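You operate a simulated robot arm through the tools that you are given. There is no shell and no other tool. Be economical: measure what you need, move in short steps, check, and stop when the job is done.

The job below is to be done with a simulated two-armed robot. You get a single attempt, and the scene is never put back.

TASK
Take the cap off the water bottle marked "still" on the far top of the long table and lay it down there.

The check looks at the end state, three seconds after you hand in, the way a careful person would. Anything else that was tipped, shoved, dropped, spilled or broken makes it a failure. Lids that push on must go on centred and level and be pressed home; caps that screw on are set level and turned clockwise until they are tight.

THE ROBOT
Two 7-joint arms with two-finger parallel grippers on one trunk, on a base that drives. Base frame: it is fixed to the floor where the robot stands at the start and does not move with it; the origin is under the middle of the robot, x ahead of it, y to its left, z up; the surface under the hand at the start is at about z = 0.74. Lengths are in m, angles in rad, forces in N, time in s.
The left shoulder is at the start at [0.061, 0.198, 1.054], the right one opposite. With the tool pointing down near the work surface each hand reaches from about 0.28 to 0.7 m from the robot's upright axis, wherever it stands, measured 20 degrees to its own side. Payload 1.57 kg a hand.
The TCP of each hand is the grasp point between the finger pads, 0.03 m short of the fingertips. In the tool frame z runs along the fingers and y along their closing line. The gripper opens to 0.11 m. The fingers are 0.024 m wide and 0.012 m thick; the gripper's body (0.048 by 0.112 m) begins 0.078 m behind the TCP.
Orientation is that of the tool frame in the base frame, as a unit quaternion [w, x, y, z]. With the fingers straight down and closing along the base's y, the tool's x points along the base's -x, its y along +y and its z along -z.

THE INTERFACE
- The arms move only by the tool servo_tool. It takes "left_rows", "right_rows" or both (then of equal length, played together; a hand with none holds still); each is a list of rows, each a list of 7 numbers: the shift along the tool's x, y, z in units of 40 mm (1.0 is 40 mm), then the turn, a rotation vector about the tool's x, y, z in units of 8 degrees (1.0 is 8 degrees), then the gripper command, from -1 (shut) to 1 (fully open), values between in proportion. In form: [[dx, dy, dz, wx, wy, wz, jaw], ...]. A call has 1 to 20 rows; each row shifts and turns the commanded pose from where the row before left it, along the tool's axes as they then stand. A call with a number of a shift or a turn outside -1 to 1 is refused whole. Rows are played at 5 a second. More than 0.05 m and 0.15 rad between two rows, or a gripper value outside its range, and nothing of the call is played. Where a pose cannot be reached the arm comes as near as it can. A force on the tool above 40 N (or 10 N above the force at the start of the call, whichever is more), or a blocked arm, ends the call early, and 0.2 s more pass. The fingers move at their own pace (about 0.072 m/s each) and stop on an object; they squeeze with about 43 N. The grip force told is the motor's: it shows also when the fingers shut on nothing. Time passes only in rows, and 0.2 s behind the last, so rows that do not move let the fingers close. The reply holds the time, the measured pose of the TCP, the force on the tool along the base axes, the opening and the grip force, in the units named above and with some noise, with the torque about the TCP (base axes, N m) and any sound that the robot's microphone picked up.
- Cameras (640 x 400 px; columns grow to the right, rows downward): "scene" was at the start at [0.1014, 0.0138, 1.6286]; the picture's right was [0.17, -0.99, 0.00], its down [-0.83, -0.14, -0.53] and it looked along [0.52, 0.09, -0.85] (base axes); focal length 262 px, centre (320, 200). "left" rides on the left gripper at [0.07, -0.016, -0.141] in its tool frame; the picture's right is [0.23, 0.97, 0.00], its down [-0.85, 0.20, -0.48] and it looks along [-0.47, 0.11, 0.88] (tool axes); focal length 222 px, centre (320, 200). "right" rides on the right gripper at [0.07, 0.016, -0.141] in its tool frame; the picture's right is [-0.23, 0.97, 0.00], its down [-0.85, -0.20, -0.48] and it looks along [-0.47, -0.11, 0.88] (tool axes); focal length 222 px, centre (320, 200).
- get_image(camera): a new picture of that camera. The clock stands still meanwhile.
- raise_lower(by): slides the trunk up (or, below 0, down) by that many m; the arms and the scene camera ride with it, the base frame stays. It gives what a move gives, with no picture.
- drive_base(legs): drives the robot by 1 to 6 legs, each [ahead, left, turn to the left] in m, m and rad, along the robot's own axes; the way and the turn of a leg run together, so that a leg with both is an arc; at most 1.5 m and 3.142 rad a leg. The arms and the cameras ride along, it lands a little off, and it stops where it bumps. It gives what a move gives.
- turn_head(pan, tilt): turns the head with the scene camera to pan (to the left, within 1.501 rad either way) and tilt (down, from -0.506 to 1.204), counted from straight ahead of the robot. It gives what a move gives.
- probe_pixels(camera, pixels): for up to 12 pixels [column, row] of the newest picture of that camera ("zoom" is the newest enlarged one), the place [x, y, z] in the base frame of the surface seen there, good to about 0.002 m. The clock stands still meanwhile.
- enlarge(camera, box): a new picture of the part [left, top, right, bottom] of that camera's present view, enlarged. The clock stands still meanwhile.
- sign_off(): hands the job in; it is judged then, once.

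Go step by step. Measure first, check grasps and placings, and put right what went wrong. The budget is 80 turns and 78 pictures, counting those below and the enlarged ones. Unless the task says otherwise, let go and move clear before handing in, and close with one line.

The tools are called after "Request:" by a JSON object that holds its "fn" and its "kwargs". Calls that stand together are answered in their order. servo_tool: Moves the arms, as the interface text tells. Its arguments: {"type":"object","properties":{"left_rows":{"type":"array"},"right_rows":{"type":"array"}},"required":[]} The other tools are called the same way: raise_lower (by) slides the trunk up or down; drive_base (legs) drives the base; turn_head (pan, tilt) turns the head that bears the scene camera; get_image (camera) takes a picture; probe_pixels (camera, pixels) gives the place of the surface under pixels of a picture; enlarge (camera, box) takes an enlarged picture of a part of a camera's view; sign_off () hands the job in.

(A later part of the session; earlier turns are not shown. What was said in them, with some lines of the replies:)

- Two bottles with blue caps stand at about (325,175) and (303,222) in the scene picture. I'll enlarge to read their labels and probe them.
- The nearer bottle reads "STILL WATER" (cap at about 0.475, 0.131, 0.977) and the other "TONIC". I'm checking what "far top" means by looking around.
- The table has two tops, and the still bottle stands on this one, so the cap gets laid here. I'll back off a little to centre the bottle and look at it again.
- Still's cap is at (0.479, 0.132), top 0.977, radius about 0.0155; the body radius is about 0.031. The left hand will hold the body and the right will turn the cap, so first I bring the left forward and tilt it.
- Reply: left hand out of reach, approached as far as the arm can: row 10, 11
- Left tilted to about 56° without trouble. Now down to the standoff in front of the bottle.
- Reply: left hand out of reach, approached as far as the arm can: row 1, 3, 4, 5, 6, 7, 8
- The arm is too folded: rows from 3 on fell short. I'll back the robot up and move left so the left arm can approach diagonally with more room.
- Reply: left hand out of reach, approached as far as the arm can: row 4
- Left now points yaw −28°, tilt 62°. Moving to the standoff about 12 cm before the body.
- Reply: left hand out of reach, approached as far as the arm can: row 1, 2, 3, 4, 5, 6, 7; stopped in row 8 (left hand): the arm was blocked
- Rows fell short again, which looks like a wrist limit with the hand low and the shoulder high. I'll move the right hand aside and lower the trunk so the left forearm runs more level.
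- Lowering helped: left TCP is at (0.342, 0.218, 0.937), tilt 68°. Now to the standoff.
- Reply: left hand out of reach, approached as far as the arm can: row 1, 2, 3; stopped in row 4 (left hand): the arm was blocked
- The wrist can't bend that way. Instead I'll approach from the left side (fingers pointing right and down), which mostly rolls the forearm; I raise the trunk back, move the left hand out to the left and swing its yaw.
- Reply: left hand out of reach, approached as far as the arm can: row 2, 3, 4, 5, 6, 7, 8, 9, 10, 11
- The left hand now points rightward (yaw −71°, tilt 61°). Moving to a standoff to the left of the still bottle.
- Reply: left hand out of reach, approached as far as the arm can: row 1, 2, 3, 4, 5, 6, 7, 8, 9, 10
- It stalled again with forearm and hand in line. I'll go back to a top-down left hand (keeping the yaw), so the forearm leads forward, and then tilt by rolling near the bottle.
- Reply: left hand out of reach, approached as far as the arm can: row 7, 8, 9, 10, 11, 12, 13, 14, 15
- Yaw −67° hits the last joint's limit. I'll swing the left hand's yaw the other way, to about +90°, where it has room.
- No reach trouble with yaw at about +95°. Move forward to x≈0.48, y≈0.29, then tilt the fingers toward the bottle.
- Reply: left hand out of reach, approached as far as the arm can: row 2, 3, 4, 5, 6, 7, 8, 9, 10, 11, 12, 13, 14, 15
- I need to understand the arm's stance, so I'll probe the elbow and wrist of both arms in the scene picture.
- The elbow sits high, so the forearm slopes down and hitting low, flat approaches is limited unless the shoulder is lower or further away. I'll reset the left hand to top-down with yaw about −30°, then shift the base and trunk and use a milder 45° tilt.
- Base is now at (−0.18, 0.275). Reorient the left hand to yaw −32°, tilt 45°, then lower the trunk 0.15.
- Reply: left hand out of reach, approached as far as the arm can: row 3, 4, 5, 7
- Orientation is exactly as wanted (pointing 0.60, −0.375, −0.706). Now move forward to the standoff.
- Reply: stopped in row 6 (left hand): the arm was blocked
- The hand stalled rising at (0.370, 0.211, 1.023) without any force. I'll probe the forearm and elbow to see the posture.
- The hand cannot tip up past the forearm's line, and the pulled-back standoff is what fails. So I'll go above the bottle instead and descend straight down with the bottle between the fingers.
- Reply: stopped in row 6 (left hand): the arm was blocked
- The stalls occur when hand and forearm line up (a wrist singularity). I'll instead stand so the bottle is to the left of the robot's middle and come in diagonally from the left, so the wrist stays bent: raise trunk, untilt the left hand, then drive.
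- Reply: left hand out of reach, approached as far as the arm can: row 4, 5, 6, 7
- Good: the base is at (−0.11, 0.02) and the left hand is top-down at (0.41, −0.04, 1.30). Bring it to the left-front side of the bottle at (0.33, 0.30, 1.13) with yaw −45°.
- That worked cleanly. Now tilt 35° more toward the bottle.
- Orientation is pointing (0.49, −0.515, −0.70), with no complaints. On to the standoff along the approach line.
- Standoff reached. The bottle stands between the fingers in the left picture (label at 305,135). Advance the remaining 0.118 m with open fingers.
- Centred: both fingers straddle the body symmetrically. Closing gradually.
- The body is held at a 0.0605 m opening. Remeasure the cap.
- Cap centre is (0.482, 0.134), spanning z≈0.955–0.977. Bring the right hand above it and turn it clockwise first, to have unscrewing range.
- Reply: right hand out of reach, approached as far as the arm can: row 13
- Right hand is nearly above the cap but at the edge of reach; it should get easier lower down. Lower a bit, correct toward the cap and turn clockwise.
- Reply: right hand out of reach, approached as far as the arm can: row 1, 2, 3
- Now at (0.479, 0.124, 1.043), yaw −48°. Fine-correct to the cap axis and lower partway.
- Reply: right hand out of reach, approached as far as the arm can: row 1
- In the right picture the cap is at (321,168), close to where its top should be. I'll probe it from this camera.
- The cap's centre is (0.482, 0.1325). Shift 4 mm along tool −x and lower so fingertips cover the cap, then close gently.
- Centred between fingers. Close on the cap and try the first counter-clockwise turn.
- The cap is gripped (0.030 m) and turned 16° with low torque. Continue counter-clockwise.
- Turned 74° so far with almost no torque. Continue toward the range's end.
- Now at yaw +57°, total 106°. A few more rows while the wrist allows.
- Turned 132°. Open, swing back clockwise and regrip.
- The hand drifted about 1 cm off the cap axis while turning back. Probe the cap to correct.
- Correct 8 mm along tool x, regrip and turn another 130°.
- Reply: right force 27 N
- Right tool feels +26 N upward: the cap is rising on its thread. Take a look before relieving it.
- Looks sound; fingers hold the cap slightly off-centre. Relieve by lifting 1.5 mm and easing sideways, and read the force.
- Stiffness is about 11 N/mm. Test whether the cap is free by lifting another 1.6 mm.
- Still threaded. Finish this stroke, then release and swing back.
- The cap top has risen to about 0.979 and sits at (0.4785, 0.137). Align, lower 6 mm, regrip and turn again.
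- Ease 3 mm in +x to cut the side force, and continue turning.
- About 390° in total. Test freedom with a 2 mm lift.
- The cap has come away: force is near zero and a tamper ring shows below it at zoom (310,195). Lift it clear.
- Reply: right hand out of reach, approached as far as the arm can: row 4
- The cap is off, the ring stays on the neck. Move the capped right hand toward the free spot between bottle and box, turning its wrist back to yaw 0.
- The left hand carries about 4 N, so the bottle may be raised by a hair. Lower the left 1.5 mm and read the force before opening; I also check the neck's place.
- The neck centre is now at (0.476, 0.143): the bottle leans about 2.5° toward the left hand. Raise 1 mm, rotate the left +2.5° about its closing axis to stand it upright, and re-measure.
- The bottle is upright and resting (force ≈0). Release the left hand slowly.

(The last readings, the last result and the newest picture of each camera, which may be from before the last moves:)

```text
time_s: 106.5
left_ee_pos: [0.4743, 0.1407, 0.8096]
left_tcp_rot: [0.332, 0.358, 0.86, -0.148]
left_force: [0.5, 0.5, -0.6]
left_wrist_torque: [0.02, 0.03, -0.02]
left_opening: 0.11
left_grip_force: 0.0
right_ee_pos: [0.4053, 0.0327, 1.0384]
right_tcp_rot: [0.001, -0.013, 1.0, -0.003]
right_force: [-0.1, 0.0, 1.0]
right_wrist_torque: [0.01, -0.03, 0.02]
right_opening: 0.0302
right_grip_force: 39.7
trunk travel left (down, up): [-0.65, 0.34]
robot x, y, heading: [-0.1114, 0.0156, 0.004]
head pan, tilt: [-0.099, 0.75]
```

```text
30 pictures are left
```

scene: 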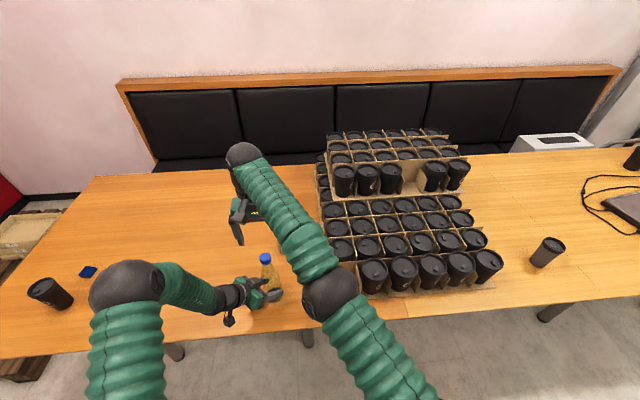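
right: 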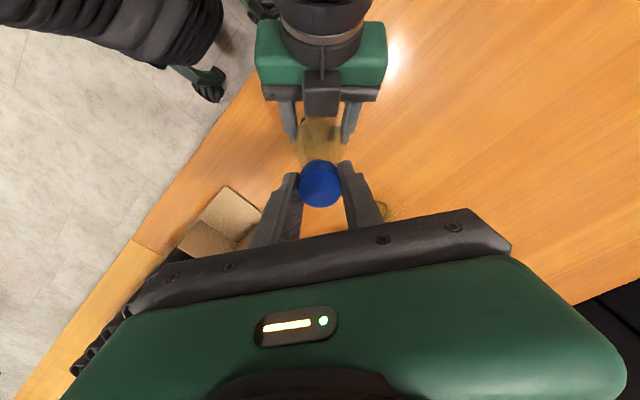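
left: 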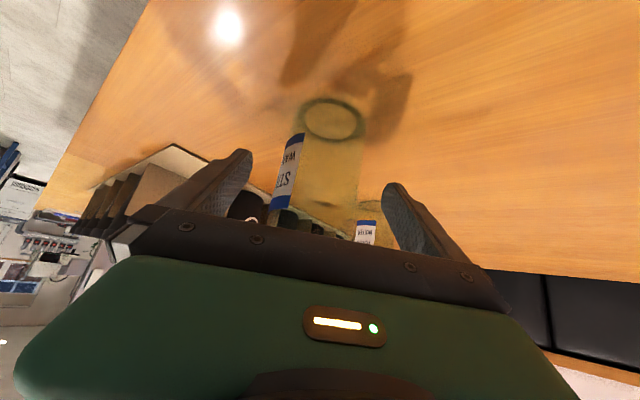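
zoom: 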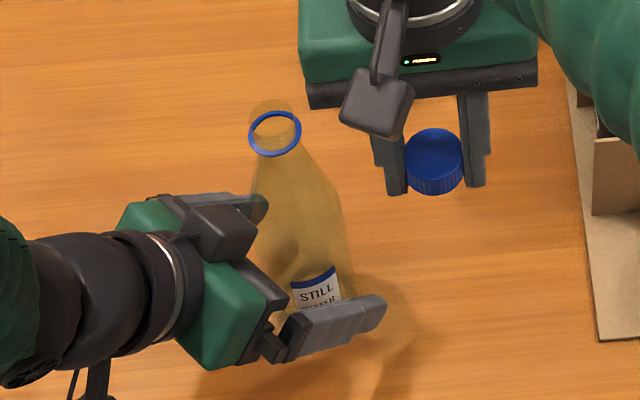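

The bottle stands upright and free. Back the left hand straight out along its approach line.

Request:
{"fn": "servo_tool", "kwargs": {"left_rows": [[0, 0, -0.6, 0, 0, 0, 1], [0, 0, -0.9, 0, 0, 0, 1], [0, 0, -0.9, 0, 0, 0, 1], [0, 0, -0.9, 0, 0, 0, 1], [0, 0, -0.9, 0, 0, 0, 1], [0, 0, 0, 0, 0, 0, 1]]}}

Request:
{"fn": "get_image", "kwargs": {"camera": "scene"}}

```text
time_s: 107.9
left_ee_pos: [0.3954, 0.2219, 0.9305]
left_tcp_rot: [0.33, 0.359, 0.86, -0.149]
left_force: [0.5, 0.4, 0.2]
left_wrist_torque: [-0.03, 0.02, 0.01]
left_opening: 0.1099
left_grip_force: 0.1
right_ee_pos: [0.4056, 0.0336, 1.0378]
right_tcp_rot: [0.001, -0.013, 1.0, -0.004]
right_force: [0.2, 0.4, 0.2]
right_wrist_torque: [-0.05, -0.01, -0.05]
right_opening: 0.0302
right_grip_force: 39.6
trunk travel left (down, up): [-0.65, 0.34]
robot x, y, heading: [-0.1116, 0.0198, 0.005]
head pan, tilt: [-0.099, 0.75]
```

```text
29 pictures are left
```

scene: 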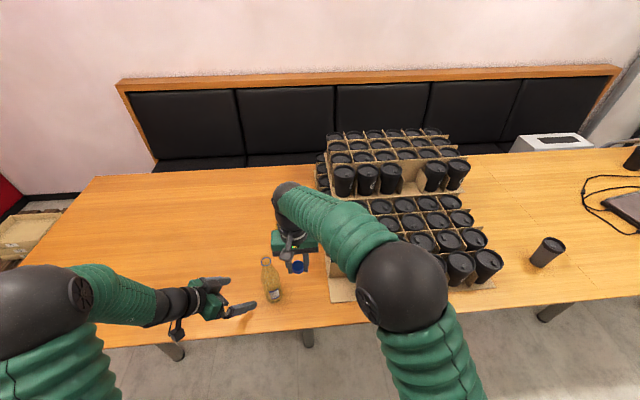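

Path is clear. Shift to (0.43, 0.018) and lower the cap to about 3 cm above the table.

Request:
{"fn": "servo_tool", "kwargs": {"right_rows": [[-0.62, -0.37, 0, 0, 0, 0, -1], [0, 0, 0.85, 0, 0, 0, -1], [0, 0, 0.85, 0, 0, 0, -1], [0, 0, 0.85, 0, 0, 0, -1], [0, 0, 0.85, 0, 0, 0, -1], [0, 0, 0.85, 0, 0, 0, -1], [0, 0, 0.85, 0, 0, 0, -1], [0, 0, 0.7, 0, 0, 0, -1], [0, 0, 0, 0, 0, 0, -1]]}}

Request:
{"fn": "get_image", "kwargs": {"camera": "right"}}

Request:
{"fn": "enlarge", "kwargs": {"camera": "scene", "box": [230, 230, 350, 330]}}

```text
time_s: 109.9
left_ee_pos: [0.3945, 0.2219, 0.9314]
left_tcp_rot: [0.331, 0.359, 0.86, -0.149]
left_force: [-0.6, 0.0, 0.5]
left_wrist_torque: [0.01, -0.01, -0.01]
left_opening: 0.1101
left_grip_force: 0.2
right_ee_pos: [0.431, 0.0188, 0.8071]
right_tcp_rot: [0.002, -0.013, 1.0, -0.004]
right_force: [0.9, 0.1, -0.1]
right_wrist_torque: [0.01, -0.01, -0.03]
right_opening: 0.0304
right_grip_force: 39.6
trunk travel left (down, up): [-0.65, 0.34]
robot x, y, heading: [-0.1152, 0.0186, -0.002]
head pan, tilt: [-0.099, 0.75]
```

```text
28 pictures are left
```

right: 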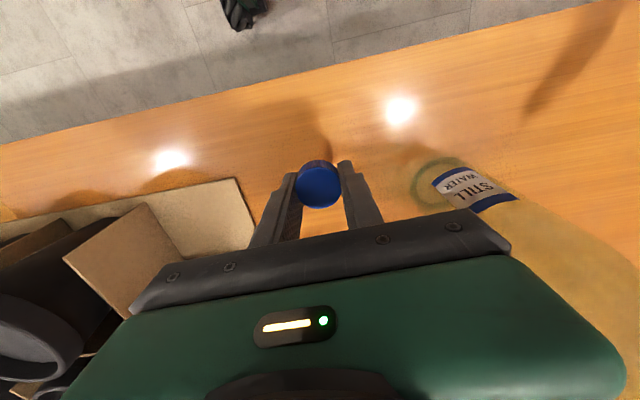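

```text
4.00 times, centred on (290, 280) of scene
```

zoom: 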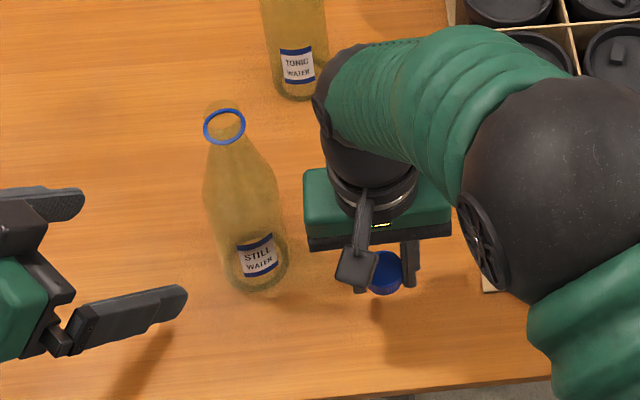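

Clear all round. Lower gently to near contact.

Request:
{"fn": "servo_tool", "kwargs": {"right_rows": [[0, 0, 0.2, 0, 0, 0, -1], [0, 0, 0.2, 0, 0, 0, -1], [0, 0, 0.2, 0, 0, 0, -1], [0, 0, 0.15, 0, 0, 0, -1], [0, 0, 0.05, 0, 0, 0, -1], [0, 0, 0.03, 0, 0, 0, -1], [0, 0, 0, 0, 0, 0, -1]]}}

Request:
{"fn": "enlarge", "kwargs": {"camera": "right", "box": [260, 110, 380, 230]}}

```text
time_s: 111.5
left_ee_pos: [0.395, 0.2214, 0.9308]
left_tcp_rot: [0.331, 0.358, 0.86, -0.148]
left_force: [-0.2, 0.6, 0.6]
left_wrist_torque: [0.0, 0.01, 0.01]
left_opening: 0.1098
left_grip_force: 0.0
right_ee_pos: [0.4317, 0.0171, 0.7736]
right_tcp_rot: [0.001, -0.013, 1.0, -0.004]
right_force: [0.8, -0.1, -0.6]
right_wrist_torque: [0.0, -0.04, 0.02]
right_opening: 0.0301
right_grip_force: 39.5
trunk travel left (down, up): [-0.65, 0.34]
robot x, y, heading: [-0.1099, 0.0171, 0.005]
head pan, tilt: [-0.099, 0.75]
```

```text
3.33 times, centred on (320, 170) of right
```

zoom: 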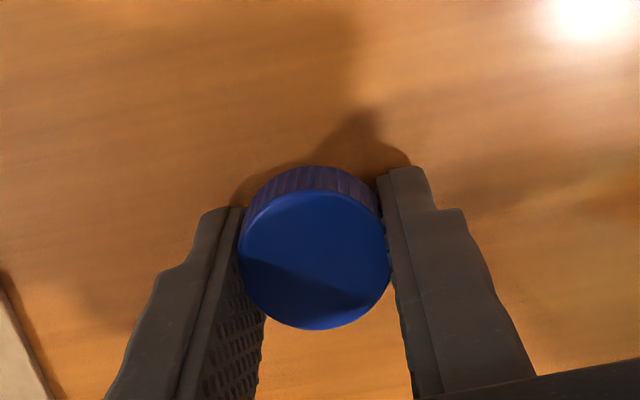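

Nearly touching, no contact force yet. A millimetre or two more, then open slowly.

Request:
{"fn": "servo_tool", "kwargs": {"right_rows": [[0, 0, 0.03, 0, 0, 0, -1], [0, 0, 0.03, 0, 0, 0, -1], [0, 0, 0, 0, 0, 0, -1]]}}

Request:
{"fn": "servo_tool", "kwargs": {"right_rows": [[0, 0, 0, 0, 0, 0, -0.45], [0, 0, 0, 0, 0, 0, -0.4], [0, 0, 0, 0, 0, 0, -0.3], [0, 0, 0, 0, 0, 0, -0.1], [0, 0, 0, 0, 0, 0, 0.1], [0, 0, 0, 0, 0, 0, 0.1], [0, 0, -0.2, 0, 0, 0, 0.1], [0, 0, -0.5, 0, 0, 0, 0.1], [0, 0, -0.8, 0, 0, 0, 0.1], [0, 0, -0.8, 0, 0, 0, 0.1], [0, 0, -0.8, 0, 0, 0, 0.1], [0, 0, -0.8, 0, 0, 0, 0.1], [0, 0, -0.8, 0, 0, 0, 0.1], [0, 0, 0, 0, 0, 0, 0.1]]}}

Request:
{"fn": "get_image", "kwargs": {"camera": "right"}}

Request:
{"fn": "enlarge", "kwargs": {"camera": "scene", "box": [230, 190, 370, 330]}}

```text
time_s: 112.3
left_ee_pos: [0.3949, 0.2217, 0.9329]
left_tcp_rot: [0.331, 0.359, 0.86, -0.149]
left_force: [0.0, -0.1, 1.0]
left_wrist_torque: [0.0, 0.02, 0.02]
left_opening: 0.1101
left_grip_force: 0.0
right_ee_pos: [0.432, 0.0189, 0.7715]
right_tcp_rot: [0.002, -0.014, 1.0, -0.003]
right_force: [-0.1, -1.5, -0.2]
right_wrist_torque: [0.0, 0.0, -0.04]
right_opening: 0.0301
right_grip_force: 39.2
trunk travel left (down, up): [-0.65, 0.34]
robot x, y, heading: [-0.1118, 0.0182, 0.002]
head pan, tilt: [-0.099, 0.75]
```

```text
time_s: 115.3
left_ee_pos: [0.3963, 0.2212, 0.9319]
left_tcp_rot: [0.332, 0.358, 0.86, -0.149]
left_force: [0.7, -0.2, 0.2]
left_wrist_torque: [-0.05, -0.03, 0.01]
left_opening: 0.1098
left_grip_force: 0.0
right_ee_pos: [0.4313, 0.0198, 0.9594]
right_tcp_rot: [0.001, -0.013, 1.0, -0.003]
right_force: [-0.1, 0.5, 0.9]
right_wrist_torque: [-0.01, 0.05, 0.02]
right_opening: 0.0604
right_grip_force: 0.0
trunk travel left (down, up): [-0.65, 0.34]
robot x, y, heading: [-0.1119, 0.0178, 0.008]
head pan, tilt: [-0.099, 0.75]
```

```text
25 pictures are left
```

right: 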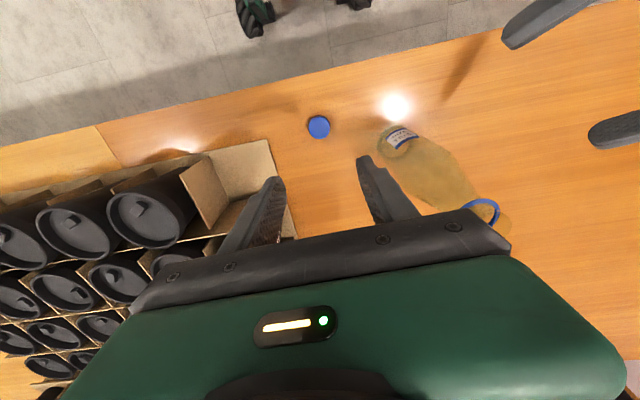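

```text
2.86 times, centred on (300, 260) of scene
```

zoom: 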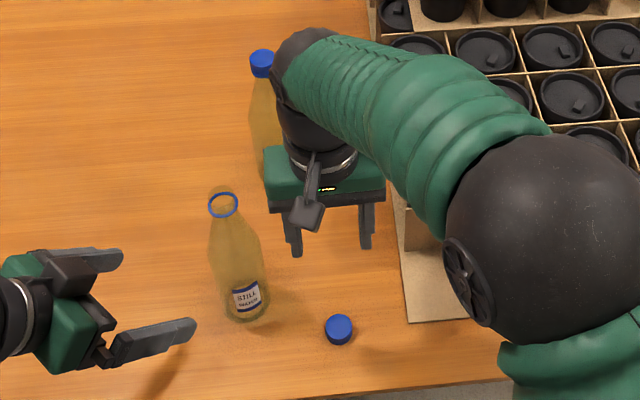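

The cap lies flat on the table at zoom (339,329) and the bottle stands upright. Raise both hands clear.

Request:
{"fn": "servo_tool", "kwargs": {"right_rows": [[0.3, 0, -0.8, 0, 0, 0, 0.1], [0.3, 0, -0.8, 0, 0, 0, 0.1], [0.3, 0, -0.8, 0, 0, 0, 0.1], [0, 0, 0, 0, 0, 0, 0.1]], "left_rows": [[0, 0, -0.9, 0, 0, 0, 1], [0, 0, -0.9, 0, 0, 0, 1], [0, 0, 0, 0, 0, 0, 1], [0, 0, 0, 0, 0, 0, 1]]}}

Request:
{"fn": "get_image", "kwargs": {"camera": "scene"}}

```text
time_s: 116.3
left_ee_pos: [0.3611, 0.2591, 0.9866]
left_tcp_rot: [0.332, 0.358, 0.86, -0.149]
left_force: [0.1, -0.2, 0.2]
left_wrist_torque: [-0.01, 0.03, -0.02]
left_opening: 0.1101
left_grip_force: 0.1
right_ee_pos: [0.3968, 0.0181, 1.0549]
right_tcp_rot: [0.001, -0.013, 1.0, -0.003]
right_force: [0.2, 0.3, 0.2]
right_wrist_torque: [0.01, -0.02, -0.01]
right_opening: 0.0605
right_grip_force: 0.1
trunk travel left (down, up): [-0.65, 0.34]
robot x, y, heading: [-0.1094, 0.0174, 0.001]
head pan, tilt: [-0.099, 0.75]
```

```text
23 pictures are left
```

scene: 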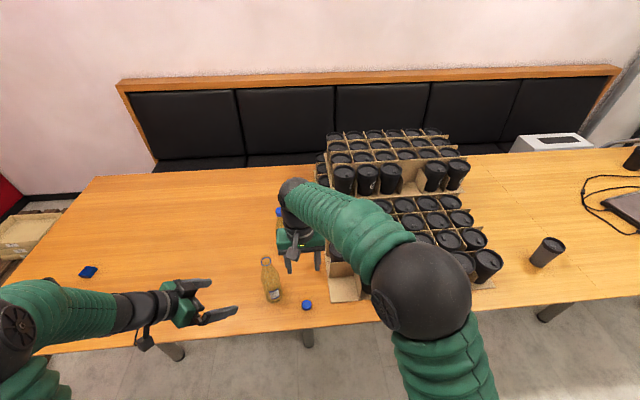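

Everything stands as it should: the still bottle is upright and open at (270,280), its cap lies flat at (307,305), and both hands are clear. Handing in.

Request:
{"fn": "sign_off", "kwargs": {}}

```text
The job is handed in.
```

I unscrewed the "STILL WATER" bottle and laid its cap flat on the same tabletop, a little to its right. The bottle stands upright within about a centimetre of where it was, with the tamper ring left on its neck. I saw nothing else disturbed, though the arms hid the far-left cup and most of the tonic bottle in the last picture.
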